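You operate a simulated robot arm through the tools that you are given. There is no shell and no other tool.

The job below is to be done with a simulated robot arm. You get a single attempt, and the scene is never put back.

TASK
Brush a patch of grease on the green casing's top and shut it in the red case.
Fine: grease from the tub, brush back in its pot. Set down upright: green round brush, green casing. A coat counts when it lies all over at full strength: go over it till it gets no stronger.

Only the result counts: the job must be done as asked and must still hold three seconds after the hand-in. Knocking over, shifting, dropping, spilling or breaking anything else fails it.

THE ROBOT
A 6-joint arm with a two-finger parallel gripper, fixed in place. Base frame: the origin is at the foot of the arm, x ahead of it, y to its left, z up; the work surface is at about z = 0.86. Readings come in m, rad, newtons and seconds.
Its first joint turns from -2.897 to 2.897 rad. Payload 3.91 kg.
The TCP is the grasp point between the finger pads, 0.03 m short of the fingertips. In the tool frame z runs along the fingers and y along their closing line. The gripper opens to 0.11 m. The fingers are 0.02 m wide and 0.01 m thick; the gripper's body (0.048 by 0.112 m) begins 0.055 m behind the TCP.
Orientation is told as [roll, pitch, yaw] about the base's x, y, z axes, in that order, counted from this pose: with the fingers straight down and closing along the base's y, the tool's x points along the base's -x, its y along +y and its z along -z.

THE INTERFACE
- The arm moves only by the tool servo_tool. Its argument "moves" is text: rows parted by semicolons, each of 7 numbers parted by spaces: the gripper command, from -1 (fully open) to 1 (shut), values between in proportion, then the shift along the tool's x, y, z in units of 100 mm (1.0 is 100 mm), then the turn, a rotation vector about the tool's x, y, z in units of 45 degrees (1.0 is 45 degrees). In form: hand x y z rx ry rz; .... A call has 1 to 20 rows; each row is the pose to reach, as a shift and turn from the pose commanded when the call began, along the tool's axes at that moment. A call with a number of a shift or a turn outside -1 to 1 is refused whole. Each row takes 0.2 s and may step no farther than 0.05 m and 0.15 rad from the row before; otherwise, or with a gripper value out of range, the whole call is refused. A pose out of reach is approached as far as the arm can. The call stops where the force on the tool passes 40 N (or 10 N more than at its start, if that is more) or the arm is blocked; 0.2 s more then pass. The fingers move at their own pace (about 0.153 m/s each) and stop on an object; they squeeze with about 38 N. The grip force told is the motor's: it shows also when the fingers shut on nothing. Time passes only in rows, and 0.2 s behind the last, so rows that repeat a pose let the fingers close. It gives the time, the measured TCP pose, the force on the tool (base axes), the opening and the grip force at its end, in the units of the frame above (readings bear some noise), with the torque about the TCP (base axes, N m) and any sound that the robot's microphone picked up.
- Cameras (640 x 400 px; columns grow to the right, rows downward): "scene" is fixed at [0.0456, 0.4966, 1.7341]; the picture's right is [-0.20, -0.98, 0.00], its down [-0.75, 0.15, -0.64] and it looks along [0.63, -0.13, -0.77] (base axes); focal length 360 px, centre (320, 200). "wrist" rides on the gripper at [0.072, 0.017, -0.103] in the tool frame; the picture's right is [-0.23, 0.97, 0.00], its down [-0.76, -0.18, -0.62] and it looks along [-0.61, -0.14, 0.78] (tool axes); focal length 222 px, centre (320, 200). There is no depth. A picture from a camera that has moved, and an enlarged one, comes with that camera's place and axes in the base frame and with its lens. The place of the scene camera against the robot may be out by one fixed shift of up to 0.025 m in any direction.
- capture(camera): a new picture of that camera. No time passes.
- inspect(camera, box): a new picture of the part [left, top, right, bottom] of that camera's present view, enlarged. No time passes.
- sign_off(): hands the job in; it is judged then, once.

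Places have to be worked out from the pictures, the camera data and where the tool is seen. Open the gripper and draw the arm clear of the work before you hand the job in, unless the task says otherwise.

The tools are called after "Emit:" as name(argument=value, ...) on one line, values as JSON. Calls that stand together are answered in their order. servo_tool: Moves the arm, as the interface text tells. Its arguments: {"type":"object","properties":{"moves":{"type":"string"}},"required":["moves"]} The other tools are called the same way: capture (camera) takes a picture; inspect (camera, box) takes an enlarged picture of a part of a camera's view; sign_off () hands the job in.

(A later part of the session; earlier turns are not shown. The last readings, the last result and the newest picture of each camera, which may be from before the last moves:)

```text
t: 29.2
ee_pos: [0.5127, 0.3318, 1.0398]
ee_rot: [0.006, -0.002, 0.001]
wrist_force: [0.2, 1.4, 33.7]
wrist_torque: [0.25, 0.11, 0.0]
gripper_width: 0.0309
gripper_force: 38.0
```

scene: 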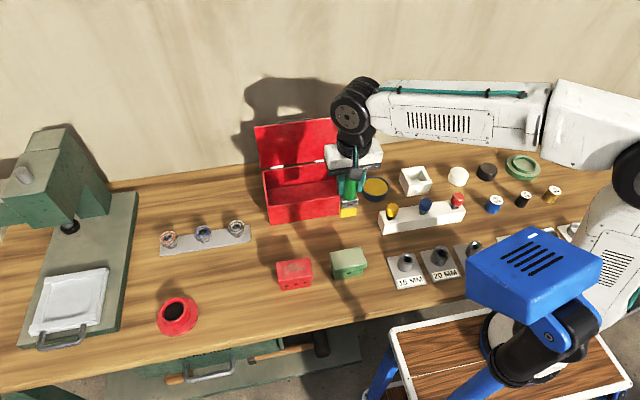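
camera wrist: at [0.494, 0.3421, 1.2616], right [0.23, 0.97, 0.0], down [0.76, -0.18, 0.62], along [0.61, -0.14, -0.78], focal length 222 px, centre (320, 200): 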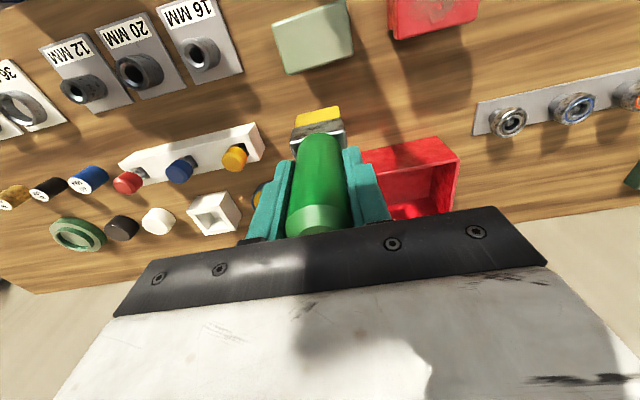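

Firm contact at 34 N; I ease 2.5 mm and do slow serpentine passes.

Emit:
servo_tool(moves="1 0 0 -0.025 0 0 0; 1 -0.1 -0.1 -0.025 0 0 0; 1 -0.1 -0.22 -0.025 0 0 0; 1 -0.1 -0.1 -0.025 0 0 0; 1 -0.1 0.02 -0.025 0 0 0; 1 -0.1 0.13 -0.025 0 0 0; 1 -0.1 0.22 -0.025 0 0 0; 1 0.02 0.22 -0.025 0 0 0; 1 0.02 0.1 -0.025 0 0 0; 1 0.02 0 -0.025 0 0 0; 1 0.02 -0.1 -0.025 0 0 0; 1 0.02 -0.22 -0.025 0 0 0; 1 0.14 -0.22 -0.025 0 0 0; 1 0.14 -0.1 -0.025 0 0 0; 1 0.14 0 -0.025 0 0 0; 1 0.14 0.12 -0.025 0 0 0; 1 0.14 0.22 -0.025 0 0 0; 1 0.02 0.22 -0.025 0 0 0; 1 0.02 0.1 -0.025 0 0 0; 1 0 0 -0.025 0 0 0")

Emit:
inspect(camera="wrist", box=[220, 0, 420, 160])

```text
t: 33.4
ee_pos: [0.5104, 0.3293, 1.0407]
ee_rot: [0.0, 0.001, -0.002]
wrist_force: [-0.3, -0.7, 1.9]
wrist_torque: [-0.13, 0.07, -0.01]
gripper_width: 0.0306
gripper_force: 38.1
```

```text
2.50 times, centred on (320, 80) of wrist
camera zoom: at [0.4382, 0.3469, 1.143], right [0.23, 0.97, 0.0], down [0.76, -0.18, 0.62], along [0.61, -0.14, -0.78], focal length 555 px, centre (320, 500)
```

zoom: 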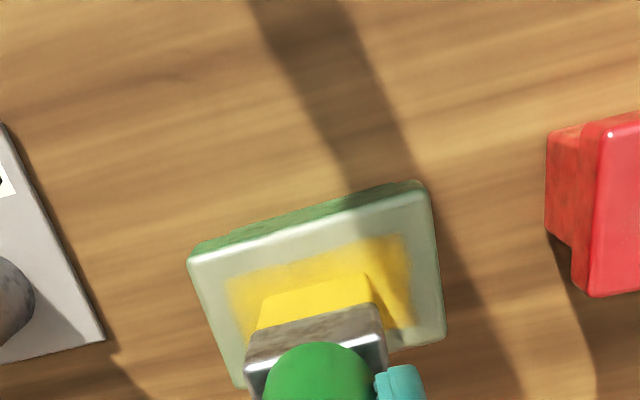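

Contact is light now; I press 1.5 mm more and repeat with emphasis on the ends and corners.

Emit:
servo_tool(moves="1 -0.08 0.2 0.015 0 0 0; 1 0.04 0.24 0.015 0 0 0; 1 0.14 0.24 0.015 0 0 0; 1 0.02 0.2 0.015 0 0 0; 1 -0.1 0.16 0.015 0 0 0; 1 0.02 0.1 0.015 0 0 0; 1 0.14 0.06 0.015 0 0 0; 1 0.02 0.02 0.015 0 0 0; 1 -0.1 0 0.015 0 0 0; 1 0.02 -0.06 0.015 0 0 0; 1 0.14 -0.1 0.015 0 0 0; 1 0.02 -0.14 0.015 0 0 0; 1 -0.1 -0.18 0.015 0 0 0; 1 0.02 -0.22 0.015 0 0 0; 1 0.14 -0.24 0.015 0 0 0; 1 0.02 -0.24 0.015 0 0 0; 1 -0.1 -0.22 0.015 0 0 0; 1 0 -0.1 0.015 0 0 0; 1 0 0 0.015 0 0 0")

Emit:
servo_tool(moves="1 0 0 -0.2 0 0 0; 1 -0.2 0 -0.5 0 0 0; 1 -0.55 0 -0.6 0 0 0; 1 -0.9 0 -0.6 0 0 0")

Emit:
inspect(camera="scene", box=[310, 230, 390, 290])

Emit:
inspect(camera="scene", box=[300, 130, 400, 210])

```text
t: 37.4
ee_pos: [0.5101, 0.3325, 1.0389]
ee_rot: [0.001, -0.001, 0.002]
wrist_force: [1.0, 0.6, -1.0]
wrist_torque: [0.02, 0.0, 0.03]
gripper_width: 0.0307
gripper_force: 38.5
```

```text
t: 38.4
ee_pos: [0.6013, 0.3309, 1.0995]
ee_rot: [0.0, -0.001, 0.0]
wrist_force: [-0.3, -0.3, -0.4]
wrist_torque: [0.02, -0.01, -0.01]
gripper_width: 0.0309
gripper_force: 37.7
```

```text
6.67 times, centred on (350, 260) of scene
camera zoom: at [0.0456, 0.4966, 1.7341], right [-0.2, -0.98, 0.0], down [-0.75, 0.15, -0.64], along [0.63, -0.13, -0.77], focal length 2396 px, centre (120, -200)
```

zoom: 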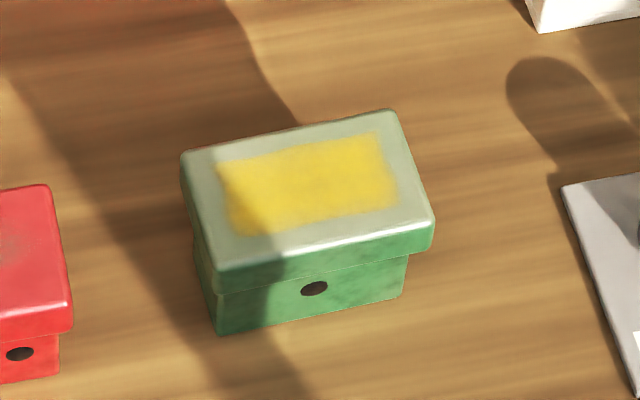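

```text
5.00 times, centred on (350, 170) of scene
camera zoom: at [0.0456, 0.4966, 1.7341], right [-0.2, -0.98, 0.0], down [-0.75, 0.15, -0.64], along [0.63, -0.13, -0.77], focal length 1797 px, centre (170, 350)
```

zoom: 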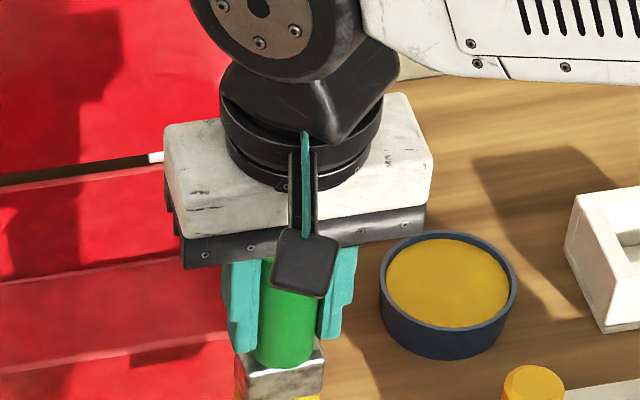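

I compare the patch in a close wrist view to judge evenness.

Emit:
inspect(camera="wrist", box=[260, 0, 400, 60])

Emit:
inspect(camera="scene", box=[328, 240, 368, 268])

```text
4.57 times, centred on (330, 30) of wrist
camera zoom: at [0.5277, 0.3467, 1.2037], right [0.23, 0.97, 0.0], down [0.76, -0.18, 0.62], along [0.61, -0.14, -0.78], focal length 1015 px, centre (274, 977)
```

zoom: 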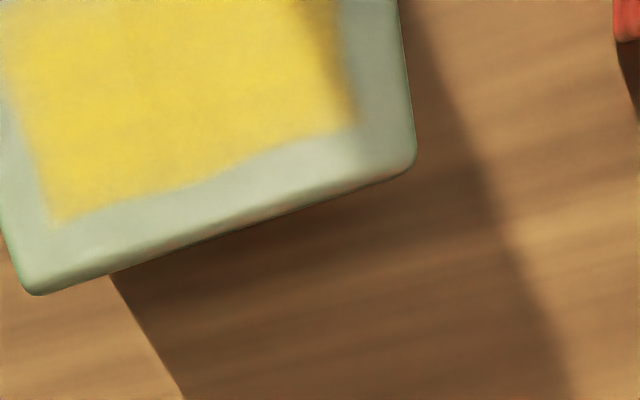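

```text
14.29 times, centred on (348, 254) of scene
camera zoom: at [0.0456, 0.4966, 1.7341], right [-0.2, -0.98, 0.0], down [-0.75, 0.15, -0.64], along [0.63, -0.13, -0.77], focal length 5135 px, centre (-80, -571)
```

zoom: 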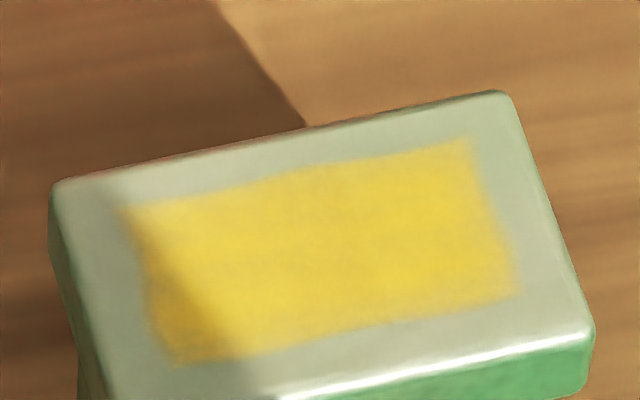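

Coat looks even. I check the bristles' colour to see whether the brush still bears grease.

Emit:
capture(camera="wrist")

Emit:
inspect(camera="wrist", box=[280, 90, 360, 150])

```text
taken
camera wrist: at [0.5277, 0.3467, 1.2037], right [0.23, 0.97, 0.0], down [0.76, -0.18, 0.62], along [0.61, -0.14, -0.78], focal length 222 px, centre (320, 200)
```

wrist: 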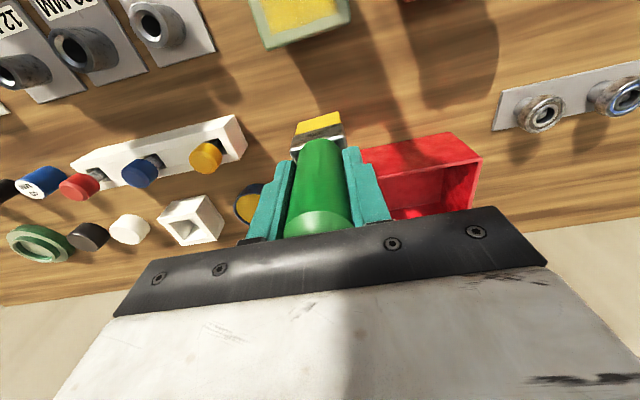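

```text
6.67 times, centred on (320, 120) of wrist
camera zoom: at [0.5277, 0.3467, 1.2037], right [0.23, 0.97, 0.0], down [0.76, -0.18, 0.62], along [0.61, -0.14, -0.78], focal length 1481 px, centre (320, 733)
```

zoom: 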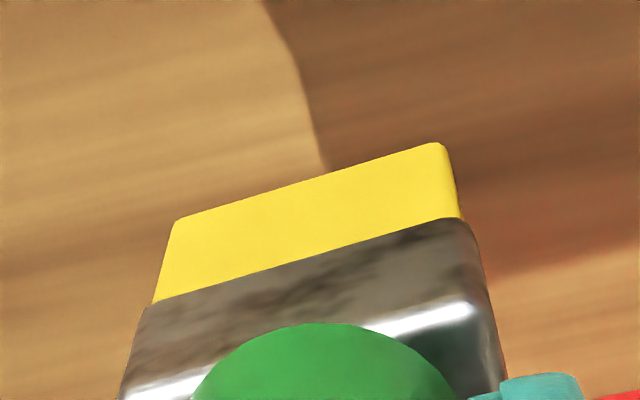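

Bristles are still loaded. One more full pass, then I'll compare with the same scene close-up.

Emit:
servo_tool(moves="1 0.35 0 0 0 0 0; 1 0.7 0 0.1 0 0 0; 1 0.9 0 0.4 0 0 0; 1 0.9 0 0.58 0 0 0; 1 0.9 0 0.61 0 0 0")

Emit:
servo_tool(moves="1 0 0 -0.005 0 0 0; 1 -0.1 -0.1 -0.005 0 0 0; 1 -0.1 -0.22 -0.005 0 0 0; 1 -0.1 -0.1 -0.005 0 0 0; 1 -0.1 0.02 -0.005 0 0 0; 1 -0.1 0.13 -0.005 0 0 0; 1 -0.1 0.22 -0.005 0 0 0; 1 0.02 0.22 -0.005 0 0 0; 1 0.02 0.1 -0.005 0 0 0; 1 0.02 0 -0.005 0 0 0; 1 0.02 -0.1 -0.005 0 0 0; 1 0.02 -0.22 -0.005 0 0 0; 1 0.14 -0.22 -0.005 0 0 0; 1 0.14 -0.1 -0.005 0 0 0; 1 0.14 0 -0.005 0 0 0; 1 0.14 0.12 -0.005 0 0 0; 1 0.14 0.22 -0.005 0 0 0; 1 0.02 0.22 -0.005 0 0 0; 1 0.02 0.1 -0.005 0 0 0; 1 0 0 -0.005 0 0 0")

Emit:
servo_tool(moves="1 0 0 -0.2 0 0 0; 1 -0.2 0 -0.5 0 0 0; 1 -0.55 0 -0.6 0 0 0; 1 -0.9 0 -0.6 0 0 0")

Emit:
inspect(camera="scene", box=[328, 240, 368, 268])

```text
t: 39.6
ee_pos: [0.5116, 0.3302, 1.0388]
ee_rot: [0.003, -0.003, 0.0]
wrist_force: [-2.4, -2.6, 29.2]
wrist_torque: [-0.51, 0.51, -0.09]
gripper_width: 0.0309
gripper_force: 38.2
```

```text
t: 43.8
ee_pos: [0.5102, 0.329, 1.0383]
ee_rot: [0.0, 0.001, -0.001]
wrist_force: [0.2, 0.9, 2.0]
wrist_torque: [0.13, 0.05, -0.03]
gripper_width: 0.0307
gripper_force: 37.8
```

```text
t: 44.8
ee_pos: [0.6003, 0.3321, 1.0991]
ee_rot: [0.0, 0.001, 0.0]
wrist_force: [0.3, -0.1, 0.1]
wrist_torque: [-0.03, -0.02, -0.02]
gripper_width: 0.0305
gripper_force: 38.0
```

```text
14.29 times, centred on (348, 254) of scene
camera zoom: at [0.0456, 0.4966, 1.7341], right [-0.2, -0.98, 0.0], down [-0.75, 0.15, -0.64], along [0.63, -0.13, -0.77], focal length 5135 px, centre (-80, -571)
```

zoom: 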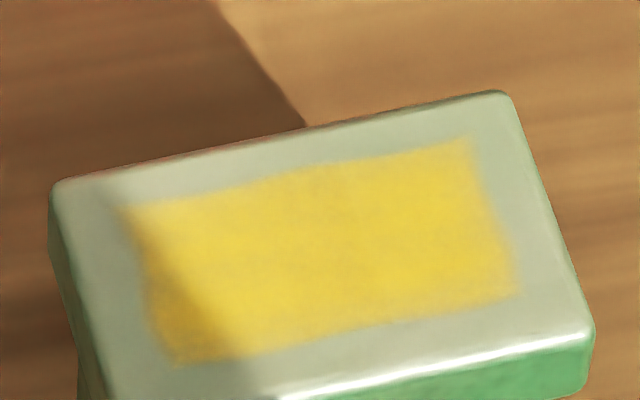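

Nearly unchanged, though corners seem to gain slightly. I do one more pass dwelling on ends and corners.

Emit:
servo_tool(moves="1 0.35 0 0 0 0 0; 1 0.7 0 0.1 0 0 0; 1 0.9 0 0.4 0 0 0; 1 0.9 0 0.59 0 0 0; 1 0.9 0 0.612 0 0 0")

Emit:
servo_tool(moves="1 0 -0.1 0 0 0 0; 1 -0.1 -0.18 0 0 0 0; 1 -0.1 -0.24 0 0 0 0; 1 0.02 -0.2 0 0 0 0; 1 0.14 -0.18 0 0 0 0; 1 0.14 -0.24 0 0 0 0; 1 0.02 -0.2 0 0 0 0; 1 -0.1 -0.16 0 0 0 0; 1 -0.1 -0.04 0 0 0 0; 1 -0.1 0.08 0 0 0 0; 1 -0.1 0.18 0 0 0 0; 1 -0.1 0.24 0 0 0 0; 1 0.02 0.2 0 0 0 0; 1 0.14 0.16 0 0 0 0; 1 0.14 0.24 0 0 0 0; 1 0.02 0.2 0 0 0 0; 1 0.12 0.12 0 0 0 0; 1 0.14 0 0 0 0 0; 1 0.12 -0.12 0 0 0 0; 1 0.02 0 0 0 0 0")

Emit:
servo_tool(moves="1 0 0 0.01 0 0 0; 1 -0.12 -0.12 0.01 0 0 0; 1 -0.1 -0.24 0.01 0 0 0; 1 0.02 -0.22 0.01 0 0 0; 1 0.12 -0.22 0.01 0 0 0; 1 0.12 -0.1 0.01 0 0 0; 1 0.12 0.02 0.01 0 0 0; 1 0.12 0.12 0.01 0 0 0; 1 0.12 0.22 0.01 0 0 0; 1 0 0.22 0.01 0 0 0; 1 -0.12 0.22 0.01 0 0 0; 1 -0.12 0.12 0.01 0 0 0; 1 -0.12 0 0.01 0 0 0; 1 0 0 0.01 0 0 0")

Emit:
servo_tool(moves="1 0 0 -0.2 0 0 0; 1 -0.2 0 -0.5 0 0 0; 1 -0.55 0 -0.6 0 0 0; 1 -0.9 0 -0.6 0 0 0")

Emit:
inspect(camera="scene", box=[328, 240, 368, 268])

```text
t: 46.0
ee_pos: [0.5106, 0.3311, 1.0401]
ee_rot: [0.004, -0.003, 0.0]
wrist_force: [-2.5, 1.4, 23.8]
wrist_torque: [0.16, 0.43, -0.02]
gripper_width: 0.0304
gripper_force: 37.5
```

```text
t: 50.2
ee_pos: [0.5085, 0.33, 1.0372]
ee_rot: [0.0, 0.0, 0.0]
wrist_force: [-0.6, -0.2, 0.1]
wrist_torque: [-0.01, 0.0, 0.0]
gripper_width: 0.031
gripper_force: 38.5
```

```text
t: 53.2
ee_pos: [0.5086, 0.3298, 1.0372]
ee_rot: [-0.001, 0.002, -0.002]
wrist_force: [1.3, -1.0, 6.1]
wrist_torque: [0.04, -0.1, -0.06]
gripper_width: 0.0306
gripper_force: 38.1
```

```text
t: 54.2
ee_pos: [0.5964, 0.3272, 1.0964]
ee_rot: [0.003, -0.002, 0.002]
wrist_force: [-0.7, 0.2, 0.5]
wrist_torque: [-0.01, -0.05, 0.02]
gripper_width: 0.0306
gripper_force: 38.0
```

```text
14.29 times, centred on (348, 254) of scene
camera zoom: at [0.0456, 0.4966, 1.7341], right [-0.2, -0.98, 0.0], down [-0.75, 0.15, -0.64], along [0.63, -0.13, -0.77], focal length 5135 px, centre (-80, -571)
```

zoom: 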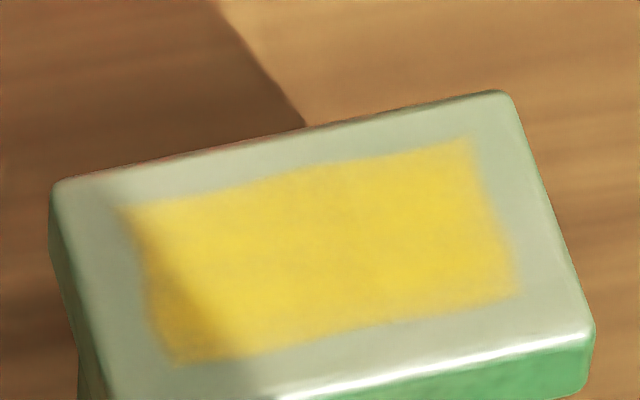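

No further change: the coat is at full strength. I carry the brush back high toward its pot.

Emit:
servo_tool(moves="1 0 0 -0.3 0 0 0; 1 -0.1 -0.3 -0.6 0 0 0; 1 -0.2 -0.7 -0.6 0 0 0; 1 -0.4 -1 -0.6 0 0 0")

Emit:
servo_tool(moves="1 -0.2 -0.4 0 0 0 0; 1 -0.4 -0.8 0 0 0 0; 1 -0.7 -1 0 0 0 0; 1 -1 -1 0 0 0 0")

Emit:
servo_tool(moves="1 -0.2 -0.4 0 0 0 0; 1 -0.35 -0.8 0 0 0 0; 1 -0.35 -0.9 0 0 0 0; 1 -0.35 -0.9 0 0 0 0")

Emit:
capture(camera="wrist")

Emit:
inspect(camera="scene", box=[360, 80, 480, 200])

```text
t: 55.2
ee_pos: [0.6375, 0.2303, 1.1575]
ee_rot: [0.001, -0.001, 0.0]
wrist_force: [-0.7, 0.2, -0.1]
wrist_torque: [-0.01, 0.0, -0.02]
gripper_width: 0.0308
gripper_force: 38.1
```

```text
t: 56.2
ee_pos: [0.7381, 0.1283, 1.1579]
ee_rot: [-0.002, -0.001, 0.001]
wrist_force: [0.4, 0.7, 0.1]
wrist_torque: [-0.01, 0.02, 0.03]
gripper_width: 0.031
gripper_force: 38.0
```

```text
t: 57.2
ee_pos: [0.7734, 0.0397, 1.1565]
ee_rot: [0.001, -0.001, -0.001]
wrist_force: [-0.4, -0.3, -0.9]
wrist_torque: [-0.03, 0.01, 0.0]
gripper_width: 0.0307
gripper_force: 37.7
```

```text
taken
camera wrist: at [0.701, 0.0566, 1.2584], right [0.23, 0.97, 0.0], down [0.76, -0.18, 0.62], along [0.61, -0.14, -0.78], focal length 222 px, centre (320, 200)
```

wrist: 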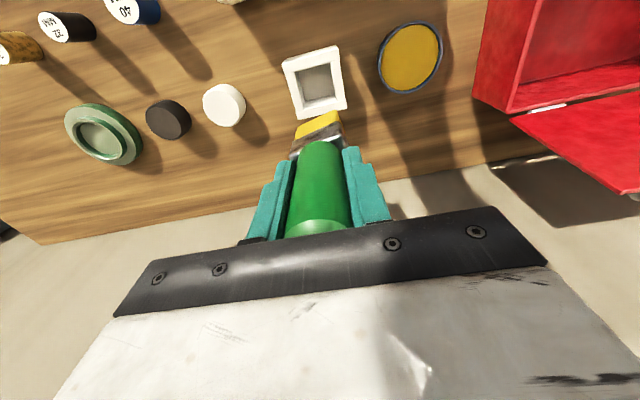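

```text
3.33 times, centred on (420, 140) of scene
camera zoom: at [0.0456, 0.4966, 1.7341], right [-0.2, -0.98, 0.0], down [-0.75, 0.15, -0.64], along [0.63, -0.13, -0.77], focal length 1198 px, centre (-13, 400)
```

zoom: 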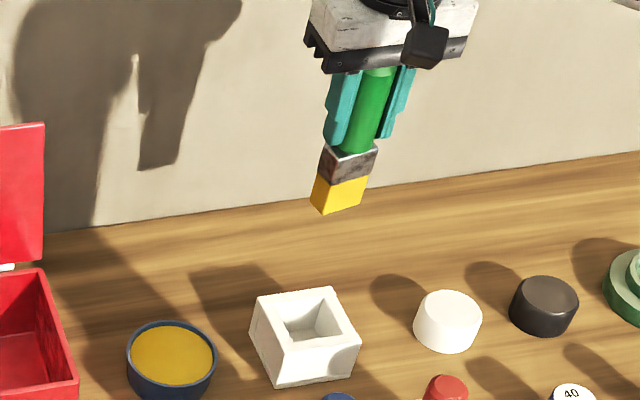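

The brush seems to have turned slightly about its axis during brushing; I zoom in to measure that.

Emit:
inspect(camera="wrist", box=[260, 30, 400, 170])

Emit:
inspect(camera="scene", box=[430, 95, 490, 150])

Emit:
inspect(camera="scene", box=[445, 95, 485, 150])

```text
2.86 times, centred on (330, 100) of wrist
camera zoom: at [0.701, 0.0566, 1.2584], right [0.23, 0.97, 0.0], down [0.76, -0.18, 0.62], along [0.61, -0.14, -0.78], focal length 635 px, centre (291, 486)
```

zoom: 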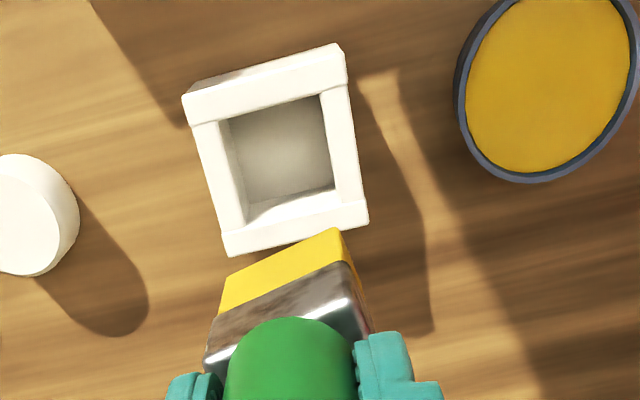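

```text
7.27 times, centred on (460, 122) of scene
camera zoom: at [0.0456, 0.4966, 1.7341], right [-0.2, -0.98, 0.0], down [-0.75, 0.15, -0.64], along [0.63, -0.13, -0.77], focal length 2614 px, centre (-698, 764)
```

zoom: 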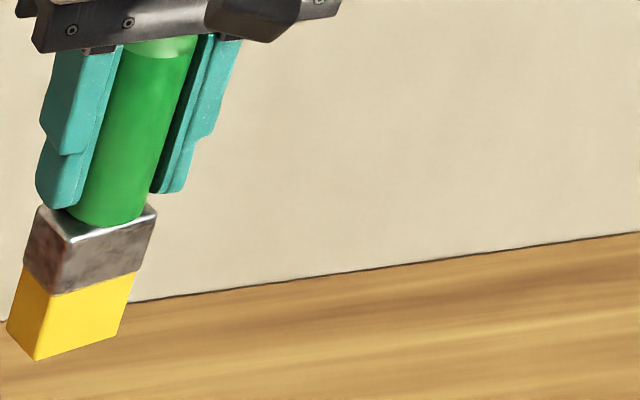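

```text
7.27 times, centred on (465, 122) of scene
camera zoom: at [0.0456, 0.4966, 1.7341], right [-0.2, -0.98, 0.0], down [-0.75, 0.15, -0.64], along [0.63, -0.13, -0.77], focal length 2614 px, centre (-734, 764)
```

zoom: 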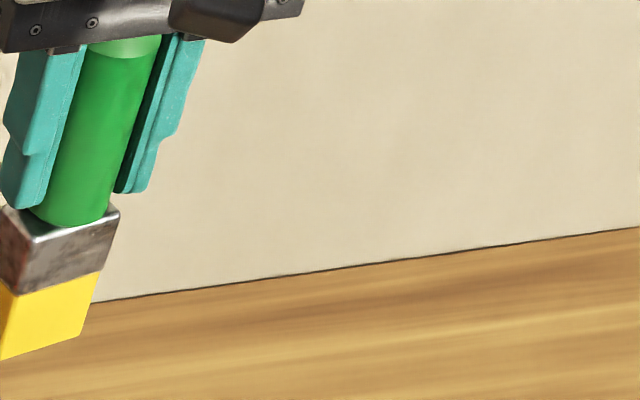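

The brush yawed ≈10° CCW in the grip and slid up ~6 mm. I turn the tool back 10° and lower part way above the pot (hole centre ≈ (0.773, 0.035), about 0.05 m square), then measure again.

Emit:
servo_tool(moves="1 0.01 -0.01 0.1 0 0 0.11; 1 0.015 -0.015 0.3 0 0 0.22; 1 0.015 -0.015 0.5 0 0 0.22; 1 0.015 -0.015 0.75 0 0 0.22; 1 0.015 -0.015 0.75 0 0 0.22")

Emit:
inspect(camera="wrist", box=[260, 30, 400, 170])

Emit:
inspect(camera="scene", box=[390, 100, 460, 200])

```text
t: 58.4
ee_pos: [0.7739, 0.0396, 1.0814]
ee_rot: [0.001, -0.001, -0.173]
wrist_force: [0.0, -0.1, -0.3]
wrist_torque: [0.03, 0.01, -0.01]
gripper_width: 0.0307
gripper_force: 37.7
```

```text
2.86 times, centred on (330, 100) of wrist
camera zoom: at [0.7052, 0.0679, 1.1829], right [0.39, 0.92, 0.0], down [0.72, -0.31, 0.62], along [0.57, -0.24, -0.78], focal length 635 px, centre (291, 486)
```

zoom: 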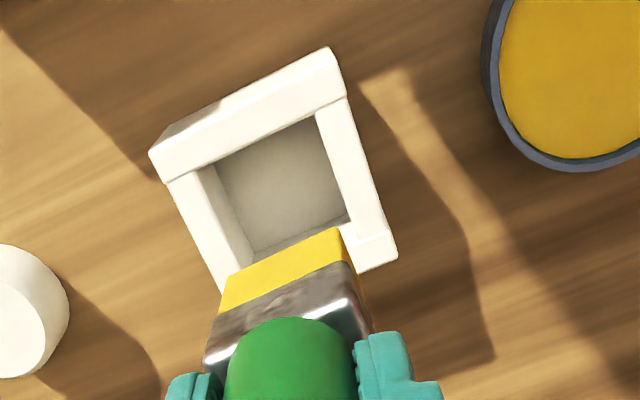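

```text
4.00 times, centred on (425, 150) of scene
camera zoom: at [0.0456, 0.4966, 1.7341], right [-0.2, -0.98, 0.0], down [-0.75, 0.15, -0.64], along [0.63, -0.13, -0.77], focal length 1438 px, centre (-100, 400)
```

zoom: 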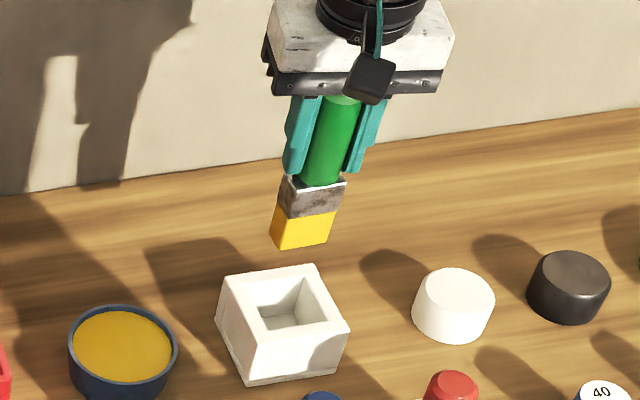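

The brush yaw is now aligned; brush centre ≈ (0.778, 0.0365) against hole centre ≈ (0.7735, 0.035). I correct by a few mm and lower into the hole with force watching.

Emit:
servo_tool(moves="1 0.04 -0.015 0 0 0 0; 1 0.04 -0.015 0.2 0 0 0; 1 0.04 -0.015 0.4 0 0 0; 1 0.04 -0.015 0.6 0 0 0; 1 0.04 -0.015 0.6 0 0 0")

Emit:
inspect(camera="wrist", box=[240, 30, 400, 170])

Emit:
inspect(camera="scene", box=[390, 120, 450, 200])

```text
t: 59.6
ee_pos: [0.7679, 0.0375, 1.0211]
ee_rot: [-0.001, 0.001, -0.172]
wrist_force: [0.0, 0.4, -1.5]
wrist_torque: [-0.03, 0.01, -0.01]
gripper_width: 0.0309
gripper_force: 37.7
```

```text
2.86 times, centred on (320, 100) of wrist
camera zoom: at [0.6994, 0.0662, 1.1239], right [0.39, 0.92, 0.0], down [0.72, -0.31, 0.62], along [0.57, -0.24, -0.78], focal length 635 px, centre (320, 486)
```

zoom: 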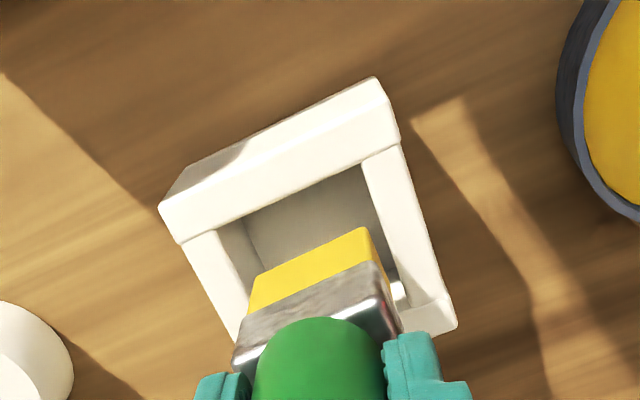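

```text
5.00 times, centred on (420, 160) of scene
camera zoom: at [0.0456, 0.4966, 1.7341], right [-0.2, -0.98, 0.0], down [-0.75, 0.15, -0.64], along [0.63, -0.13, -0.77], focal length 1797 px, centre (-180, 400)
```

zoom: 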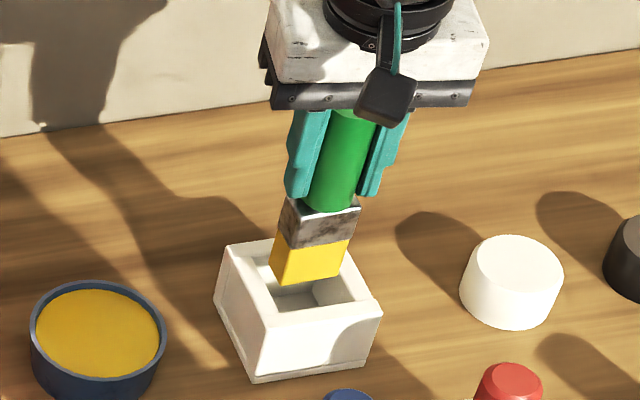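

The bristles are about to enter, with ~6 mm margin on each side in y and clear in x. I lower gently with small steps.

Emit:
servo_tool(moves="1 0 0 0.1 0 0 0; 1 0 0 0.2 0 0 0; 1 0 0 0.3 0 0 0; 1 0 0 0.4 0 0 0; 1 0 0 0.44 0 0 0")

Emit:
inspect(camera="wrist", box=[240, 30, 400, 170])

Emit:
inspect(camera="scene", box=[390, 120, 450, 200])

```text
t: 60.8
ee_pos: [0.7684, 0.0392, 0.9773]
ee_rot: [0.0, 0.0, -0.173]
wrist_force: [0.7, -0.1, -0.3]
wrist_torque: [-0.03, -0.02, -0.01]
gripper_width: 0.0305
gripper_force: 37.8
```

```text
2.86 times, centred on (320, 100) of wrist
camera zoom: at [0.6998, 0.067, 1.0808], right [0.39, 0.92, 0.0], down [0.72, -0.31, 0.62], along [0.57, -0.24, -0.78], focal length 635 px, centre (320, 486)
```

zoom: 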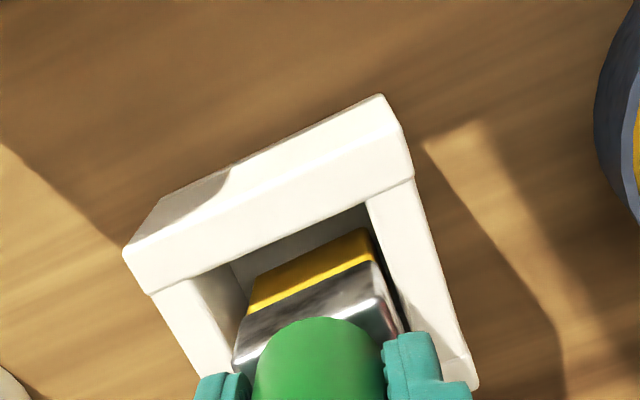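

```text
5.00 times, centred on (420, 160) of scene
camera zoom: at [0.0456, 0.4966, 1.7341], right [-0.2, -0.98, 0.0], down [-0.75, 0.15, -0.64], along [0.63, -0.13, -0.77], focal length 1797 px, centre (-180, 400)
```

zoom: 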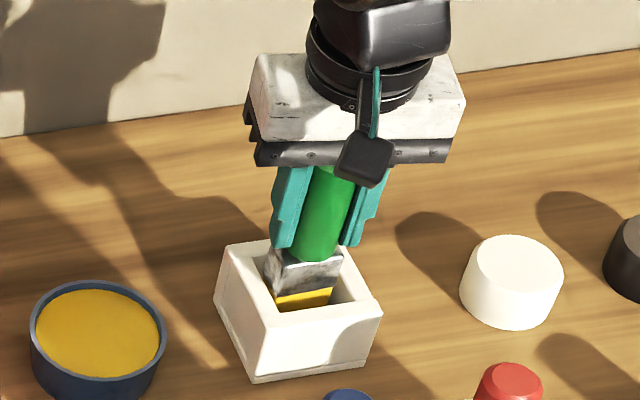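

In the hole without touching. I shift 2 mm to −y and creep down until the floor is felt.

Emit:
servo_tool(moves="1 0 -0.02 0.02 0 0 0; 1 0 -0.02 0.04 0 0 0; 1 0 -0.02 0.055 0 0 0")

```text
t: 61.6
ee_pos: [0.7692, 0.0367, 0.9724]
ee_rot: [-0.001, 0.0, -0.172]
wrist_force: [0.2, -1.0, -0.7]
wrist_torque: [0.04, 0.0, 0.02]
gripper_width: 0.0307
gripper_force: 38.1
```

No contact yet; I continue in 1.5 mm steps.

Emit:
servo_tool(moves="1 0 0 0.015 0 0 0; 1 0 0 0.03 0 0 0; 1 0 0 0.03 0 0 0")

```text
t: 62.4
ee_pos: [0.7685, 0.0362, 0.9694]
ee_rot: [0.002, -0.004, -0.173]
wrist_force: [-3.1, 0.1, 26.3]
wrist_torque: [0.18, 0.6, -0.01]
gripper_width: 0.0308
gripper_force: 37.9
```

Floor felt (26 N) at z≈0.970. I ease off 2 mm, then open the fingers slowly.

Emit:
servo_tool(moves="1 0 0 -0.02 0 0 0; 1 0 0 -0.02 0 0 0; 0.5 0 0 -0.02 0 0 0; 0.3 0 0 -0.02 0 0 0; 0 0 0 -0.02 0 0 0; -0.5 0 0 -0.02 0 0 0; -1 0 0 -0.02 0 0 0; -1 0 0 -0.02 0 0 0; -1 0 0 -0.02 0 0 0")

Emit:
capture(camera="wrist")

Emit:
inspect(camera="scene", box=[390, 120, 450, 200])

```text
t: 64.4
ee_pos: [0.7676, 0.0364, 0.9698]
ee_rot: [0.003, 0.001, -0.171]
wrist_force: [0.1, -0.5, -0.1]
wrist_torque: [0.02, 0.03, 0.0]
gripper_width: 0.11
gripper_force: 0.1
```

```text
taken
camera wrist: at [0.6991, 0.0654, 1.073], right [0.39, 0.92, 0.0], down [0.72, -0.31, 0.62], along [0.57, -0.24, -0.78], focal length 222 px, centre (320, 200)
```

wrist: 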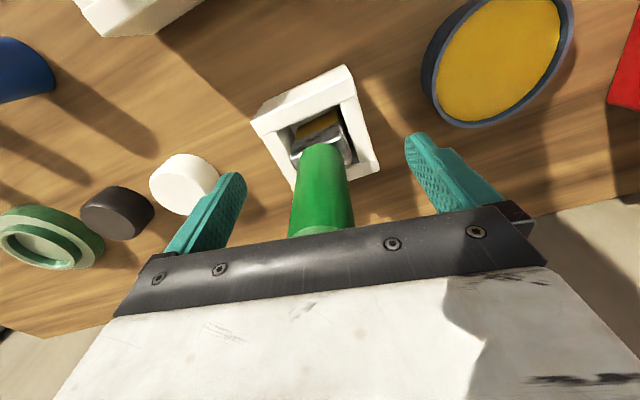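

```text
5.00 times, centred on (420, 160) of scene
camera zoom: at [0.0456, 0.4966, 1.7341], right [-0.2, -0.98, 0.0], down [-0.75, 0.15, -0.64], along [0.63, -0.13, -0.77], focal length 1797 px, centre (-180, 400)
```

zoom: 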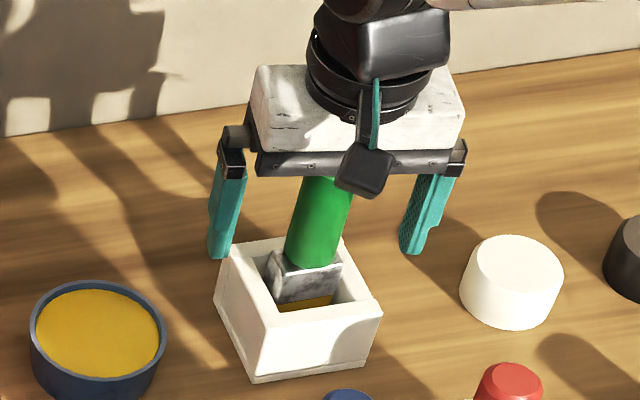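

The brush stands upright in its pot. I raise straight up and turn the tool back to neutral once clear.

Emit:
servo_tool(moves="-1 0 0 -0.1 0 0 0; -1 0 0 -0.3 0 0 0; -1 0 0 -0.6 0 0 0; -1 0 0 -0.9 0 0 0; -1 0 0 -1 0 0 -0.1; -1 0 0 -1 0 0 -0.218")

Emit:
capture(camera="wrist")

Emit:
capture(camera="scene")

```text
t: 65.8
ee_pos: [0.7684, 0.0353, 1.0725]
ee_rot: [-0.001, 0.0, 0.0]
wrist_force: [1.0, -0.2, -0.3]
wrist_torque: [0.03, 0.0, 0.01]
gripper_width: 0.1103
gripper_force: 0.2
```

```text
taken
camera wrist: at [0.6957, 0.053, 1.1744], right [0.23, 0.97, 0.0], down [0.76, -0.18, 0.62], along [0.61, -0.14, -0.78], focal length 222 px, centre (320, 200)
```

wrist: 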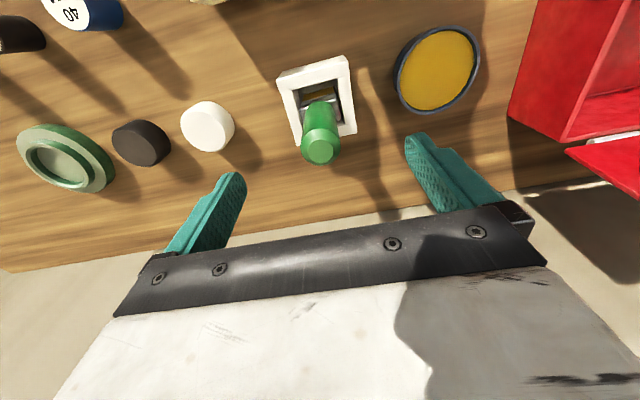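

```text
taken
```

scene: 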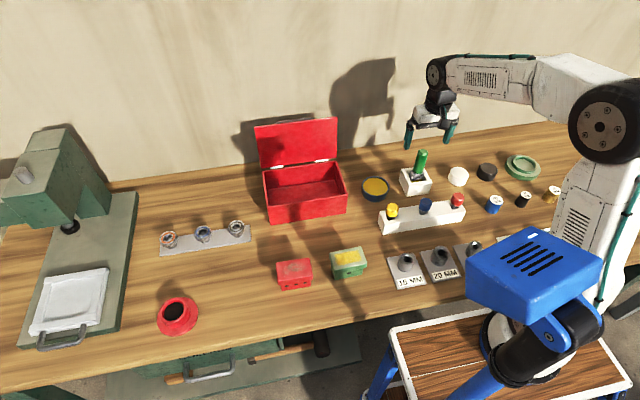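

Brush is back upright. Next I travel to above the green casing (centre ≈ (0.510, 0.330), top z≈0.925).

Emit:
servo_tool(moves="-1 0 0 -0.4 0 0 0; -1 0.3 0.2 -0.6 0 0 0; -1 0.6 0.5 -0.6 0 0 0; -1 0.9 0.8 -0.6 0 0 0; -1 1 1 -0.6 0 0 0")

Emit:
servo_tool(moves="-1 0.3 0.3 0 0 0 0; -1 0.6 0.6 0 0 0 0; -1 0.9 0.9 0 0 0 0; -1 1 1 0 0 0 0")

Emit:
servo_tool(moves="-1 0.3 0.3 0 0 0 0; -1 0.55 0.6 0.1 0 0 0; -1 0.57 0.9 0.2 0 0 0; -1 0.57 0.95 0.4 0 0 0; -1 0.57 0.95 0.4 0 0 0")

Emit:
capture(camera="wrist")

Emit:
inspect(camera="wrist", box=[220, 0, 420, 160])

```text
t: 67.0
ee_pos: [0.6661, 0.1374, 1.1298]
ee_rot: [-0.002, 0.0, -0.002]
wrist_force: [0.7, 0.5, 0.6]
wrist_torque: [0.01, 0.04, 0.02]
gripper_width: 0.1101
gripper_force: 0.1
```

```text
t: 68.0
ee_pos: [0.5679, 0.2389, 1.1296]
ee_rot: [0.001, 0.001, -0.003]
wrist_force: [0.8, -0.5, -0.3]
wrist_torque: [0.0, 0.02, 0.01]
gripper_width: 0.1101
gripper_force: 0.2
```

```text
t: 69.2
ee_pos: [0.5101, 0.3313, 1.0911]
ee_rot: [0.0, 0.001, -0.001]
wrist_force: [-0.2, 0.4, 0.3]
wrist_torque: [0.03, 0.04, 0.03]
gripper_width: 0.1097
gripper_force: 0.1
```

```text
taken
camera wrist: at [0.4374, 0.348, 1.1941], right [0.23, 0.97, 0.0], down [0.76, -0.18, 0.62], along [0.61, -0.14, -0.78], focal length 222 px, centre (320, 200)
```

wrist: 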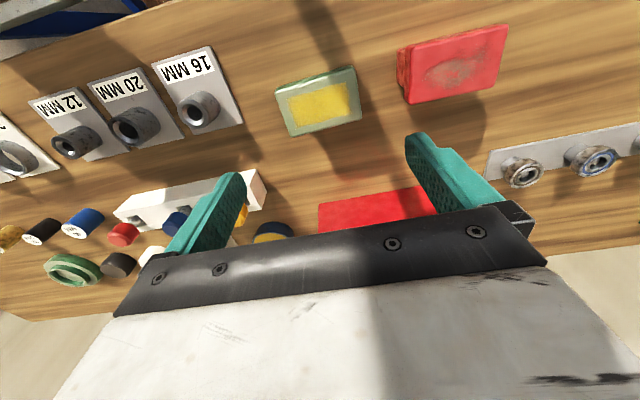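

```text
2.50 times, centred on (320, 80) of wrist
camera zoom: at [0.4374, 0.348, 1.1941], right [0.23, 0.97, 0.0], down [0.76, -0.18, 0.62], along [0.61, -0.14, -0.78], focal length 555 px, centre (320, 500)
```

zoom: 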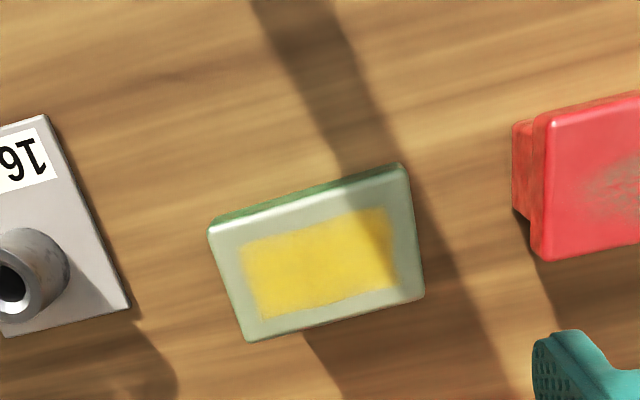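

Casing lid measured: x 0.482–0.538, y 0.286–0.3745, centre (0.510, 0.330). I descend around it with fingers along y, in two stages.

Emit:
servo_tool(moves="-1 0 -0.01 0.3 0 0 0; -1 0 -0.01 0.6 0 0 0; -1 0 -0.01 0.9 0 0 0; -1 0 -0.01 1 0 0 0; -1 0 -0.01 1 0 0 0")

Emit:
capture(camera="wrist")

Emit:
inspect(camera="scene", box=[290, 190, 410, 290])

```text
t: 70.4
ee_pos: [0.5123, 0.3319, 0.9906]
ee_rot: [0.0, 0.0, -0.002]
wrist_force: [-0.1, 0.4, -0.3]
wrist_torque: [-0.02, 0.0, 0.02]
gripper_width: 0.1101
gripper_force: 0.0
```

```text
taken
camera wrist: at [0.4396, 0.3477, 1.0927], right [0.23, 0.97, 0.0], down [0.76, -0.18, 0.62], along [0.61, -0.14, -0.78], focal length 222 px, centre (320, 200)
```

wrist: 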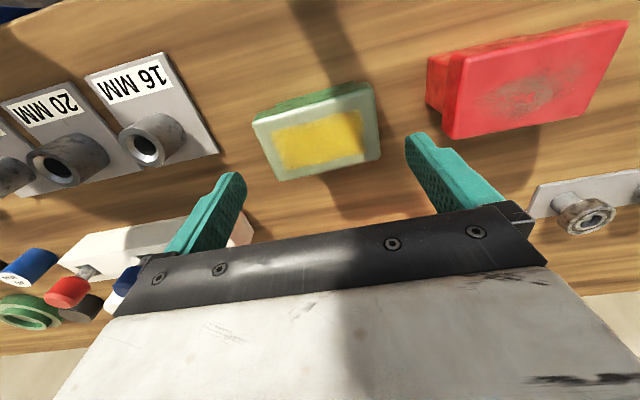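

```text
4.00 times, centred on (350, 240) of scene
camera zoom: at [0.0456, 0.4966, 1.7341], right [-0.2, -0.98, 0.0], down [-0.75, 0.15, -0.64], along [0.63, -0.13, -0.77], focal length 1438 px, centre (200, 40)
```

zoom: 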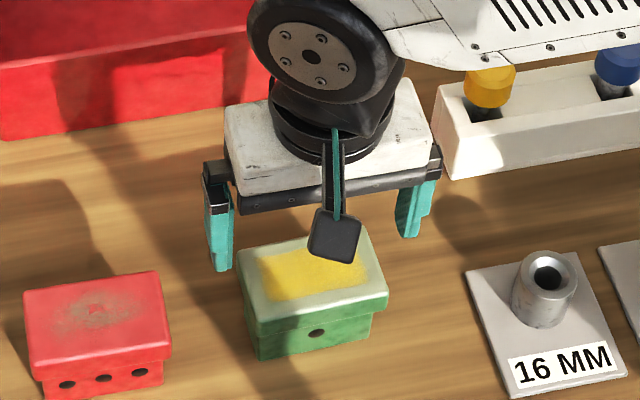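

Alignment is good (centre y≈0.331, casing yaw about +2.5°). I apply this small yaw and lower to z≈0.908.

Emit:
servo_tool(moves="-1 0.015 -0.005 0.2 0 0 -0.05; -1 0.015 -0.005 0.4 0 0 -0.05; -1 0.015 -0.005 0.6 0 0 -0.05; -1 0.015 -0.005 0.75 0 0 -0.05; -1 0.015 -0.005 0.82 0 0 -0.05; -1 0.015 -0.005 0.82 0 0 -0.05")

Emit:
capture(camera="wrist")

Emit:
inspect(camera="scene", box=[290, 190, 410, 290])

```text
t: 71.8
ee_pos: [0.5098, 0.3301, 0.9088]
ee_rot: [0.0, -0.001, 0.039]
wrist_force: [0.1, 1.0, 0.8]
wrist_torque: [-0.01, 0.01, 0.0]
gripper_width: 0.1099
gripper_force: 0.1
```

```text
taken
camera wrist: at [0.4364, 0.3437, 1.0111], right [0.19, 0.98, 0.0], down [0.77, -0.15, 0.62], along [0.61, -0.12, -0.78], focal length 222 px, centre (320, 200)
```

wrist: 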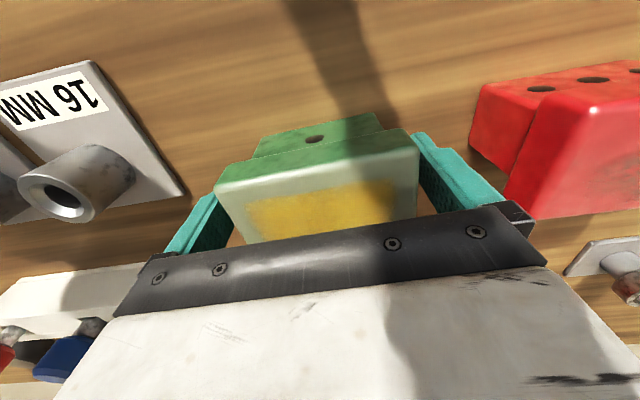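

```text
4.00 times, centred on (350, 240) of scene
camera zoom: at [0.0456, 0.4966, 1.7341], right [-0.2, -0.98, 0.0], down [-0.75, 0.15, -0.64], along [0.63, -0.13, -0.77], focal length 1438 px, centre (200, 40)
```

zoom: 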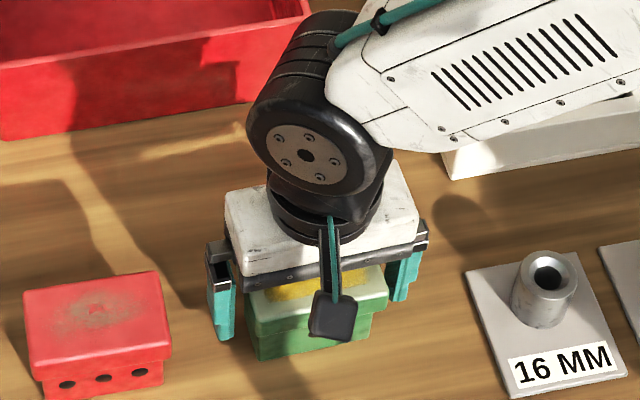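

Both fingers flank the lid. I close the gripper.

Emit:
servo_tool(moves="-0.5 0 0 0 0 0 0; 0 0 0 0 0 0 0; 0.5 0 0 0 0 0 0; 1 0 0 0 0 0 0; 1 0 0 0 0 0 0; 1 0 0 0 0 0 0")

Emit:
capture(camera="wrist")

```text
t: 73.2
ee_pos: [0.5094, 0.3296, 0.9095]
ee_rot: [0.0, -0.002, 0.038]
wrist_force: [0.6, 3.4, 0.5]
wrist_torque: [-0.14, -0.13, 0.03]
gripper_width: 0.0897
gripper_force: 37.8
```

```text
taken
camera wrist: at [0.4365, 0.3438, 1.0112], right [0.19, 0.98, 0.0], down [0.77, -0.15, 0.62], along [0.61, -0.12, -0.78], focal length 222 px, centre (320, 200)
```

wrist: 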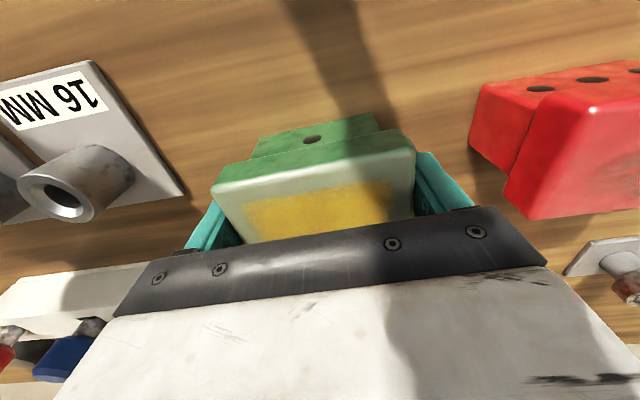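

Gripped at width 0.0897. I lift straight up slowly.

Emit:
servo_tool(moves="1 0 0 -0.1 0 0 0; 1 0 0 -0.25 0 0 0; 1 0 0 -0.5 0 0 0; 1 0 0 -0.75 0 0 0; 1 0 0 -1 0 0 0")

Emit:
capture(camera="wrist")

Emit:
capture(camera="scene")

```text
t: 74.4
ee_pos: [0.5107, 0.3305, 1.0076]
ee_rot: [0.0, 0.001, 0.039]
wrist_force: [-0.3, 1.2, -6.2]
wrist_torque: [-0.02, -0.01, 0.0]
gripper_width: 0.09
gripper_force: 38.0
```

```text
taken
camera wrist: at [0.4368, 0.3437, 1.1099], right [0.19, 0.98, 0.0], down [0.77, -0.15, 0.62], along [0.61, -0.12, -0.78], focal length 222 px, centre (320, 200)
```

wrist: 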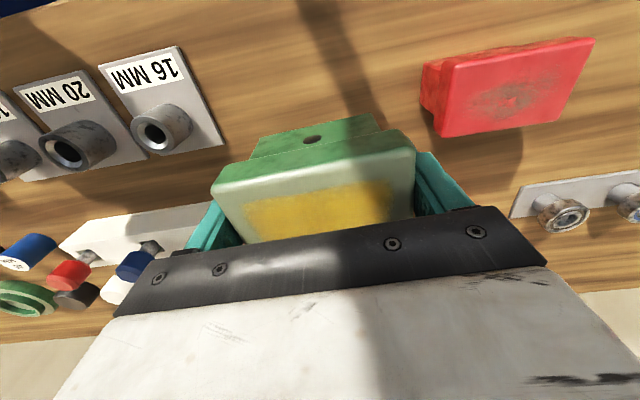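

```text
taken
```

scene: 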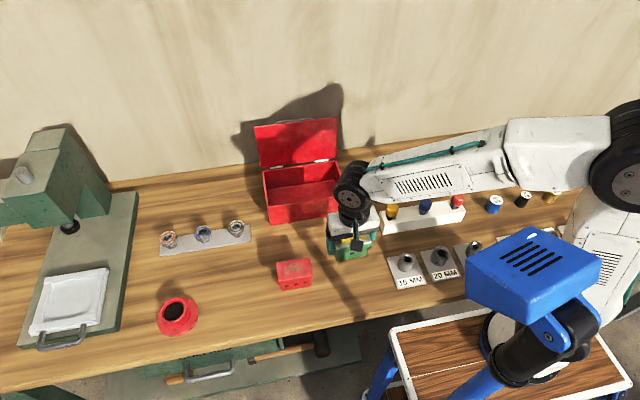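

Lifted cleanly (weight ~6 N). I raise more and move toward the red case, staying in front of it to measure its inside.

Emit:
servo_tool(moves="1 0 0.1 -0.3 0 0 0.05; 1 0 0.3 -0.6 0 0 0.05; 1 -0.1 0.5 -0.9 0 0 0.05; 1 -0.3 0.65 -1 0 0 0.05; 1 -0.5 0.65 -1 0 0 0.05")

Emit:
capture(camera="wrist")

Emit:
inspect(camera="scene", box=[240, 100, 400, 240])

```text
t: 75.6
ee_pos: [0.5572, 0.3978, 1.1097]
ee_rot: [-0.001, 0.001, -0.001]
wrist_force: [0.2, -0.6, -5.7]
wrist_torque: [-0.01, -0.03, -0.05]
gripper_width: 0.0897
gripper_force: 37.9
```

```text
taken
camera wrist: at [0.4846, 0.4141, 1.2121], right [0.23, 0.97, 0.0], down [0.76, -0.18, 0.62], along [0.61, -0.14, -0.78], focal length 222 px, centre (320, 200)
```

wrist: 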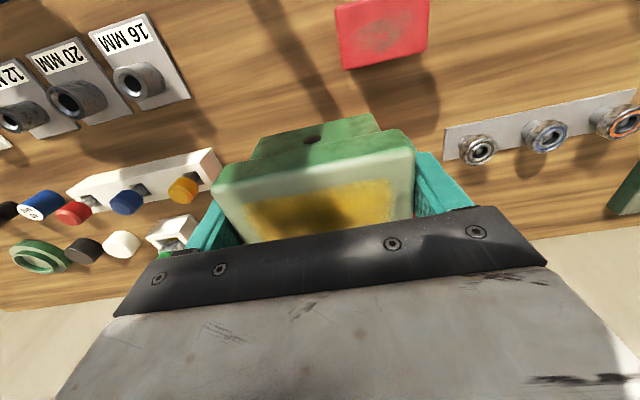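

```text
2.86 times, centred on (320, 170) of scene
camera zoom: at [0.0456, 0.4966, 1.7341], right [-0.2, -0.98, 0.0], down [-0.75, 0.15, -0.64], along [0.63, -0.13, -0.77], focal length 1027 px, centre (320, 286)
```

zoom: 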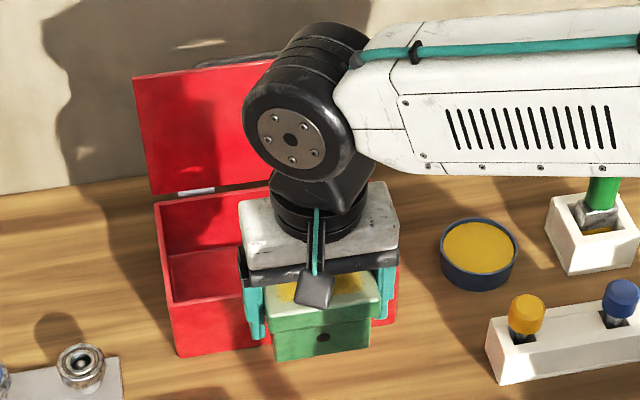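

Case outer measured as x 0.706–0.851, y 0.283–0.513, rim z≈0.95. I carry the casing at height over the case toward (0.766, 0.398).

Emit:
servo_tool(moves="1 -0.35 0 0 0 0 0; 1 -0.7 0 0 0 0 0; 1 -1 0 0 0 0 0")

Emit:
servo_tool(moves="1 -0.35 0 0 0 0 0; 1 -0.7 0 0 0 0 0; 1 -1 0 0.1 0 0 0; 1 -1 0 0.2 0 0 0; 1 -1 0 0.2 0 0 0")

Emit:
capture(camera="wrist")

Emit:
inspect(camera="scene", box=[240, 80, 400, 230])

```text
t: 76.4
ee_pos: [0.6562, 0.3975, 1.1075]
ee_rot: [0.0, 0.001, -0.002]
wrist_force: [-0.8, -0.5, -5.9]
wrist_torque: [-0.01, 0.01, -0.04]
gripper_width: 0.0898
gripper_force: 37.8
```

```text
t: 77.6
ee_pos: [0.7571, 0.3972, 1.0869]
ee_rot: [0.0, 0.001, -0.003]
wrist_force: [-0.6, -0.8, -5.7]
wrist_torque: [-0.01, -0.03, -0.01]
gripper_width: 0.0896
gripper_force: 38.4
```

```text
taken
camera wrist: at [0.6842, 0.4136, 1.1911], right [0.23, 0.97, 0.0], down [0.76, -0.18, 0.62], along [0.61, -0.14, -0.78], focal length 222 px, centre (320, 200)
```

wrist: 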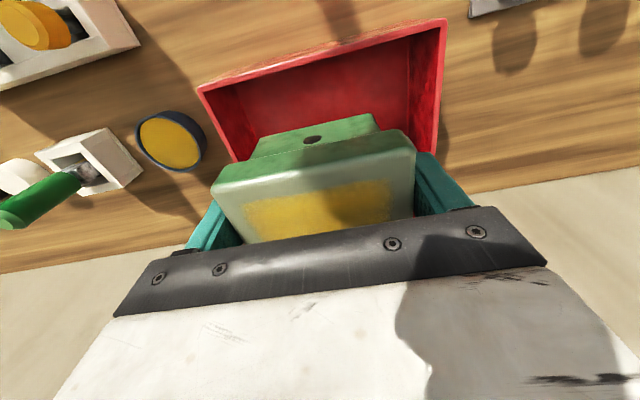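

```text
2.67 times, centred on (320, 155) of scene
camera zoom: at [0.0456, 0.4966, 1.7341], right [-0.2, -0.98, 0.0], down [-0.75, 0.15, -0.64], along [0.63, -0.13, -0.77], focal length 959 px, centre (320, 320)
```

zoom: 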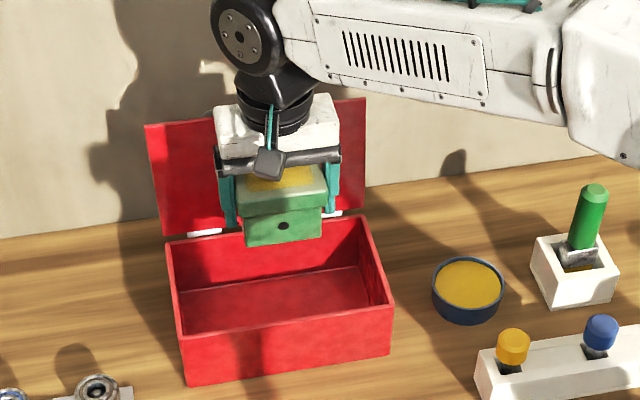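

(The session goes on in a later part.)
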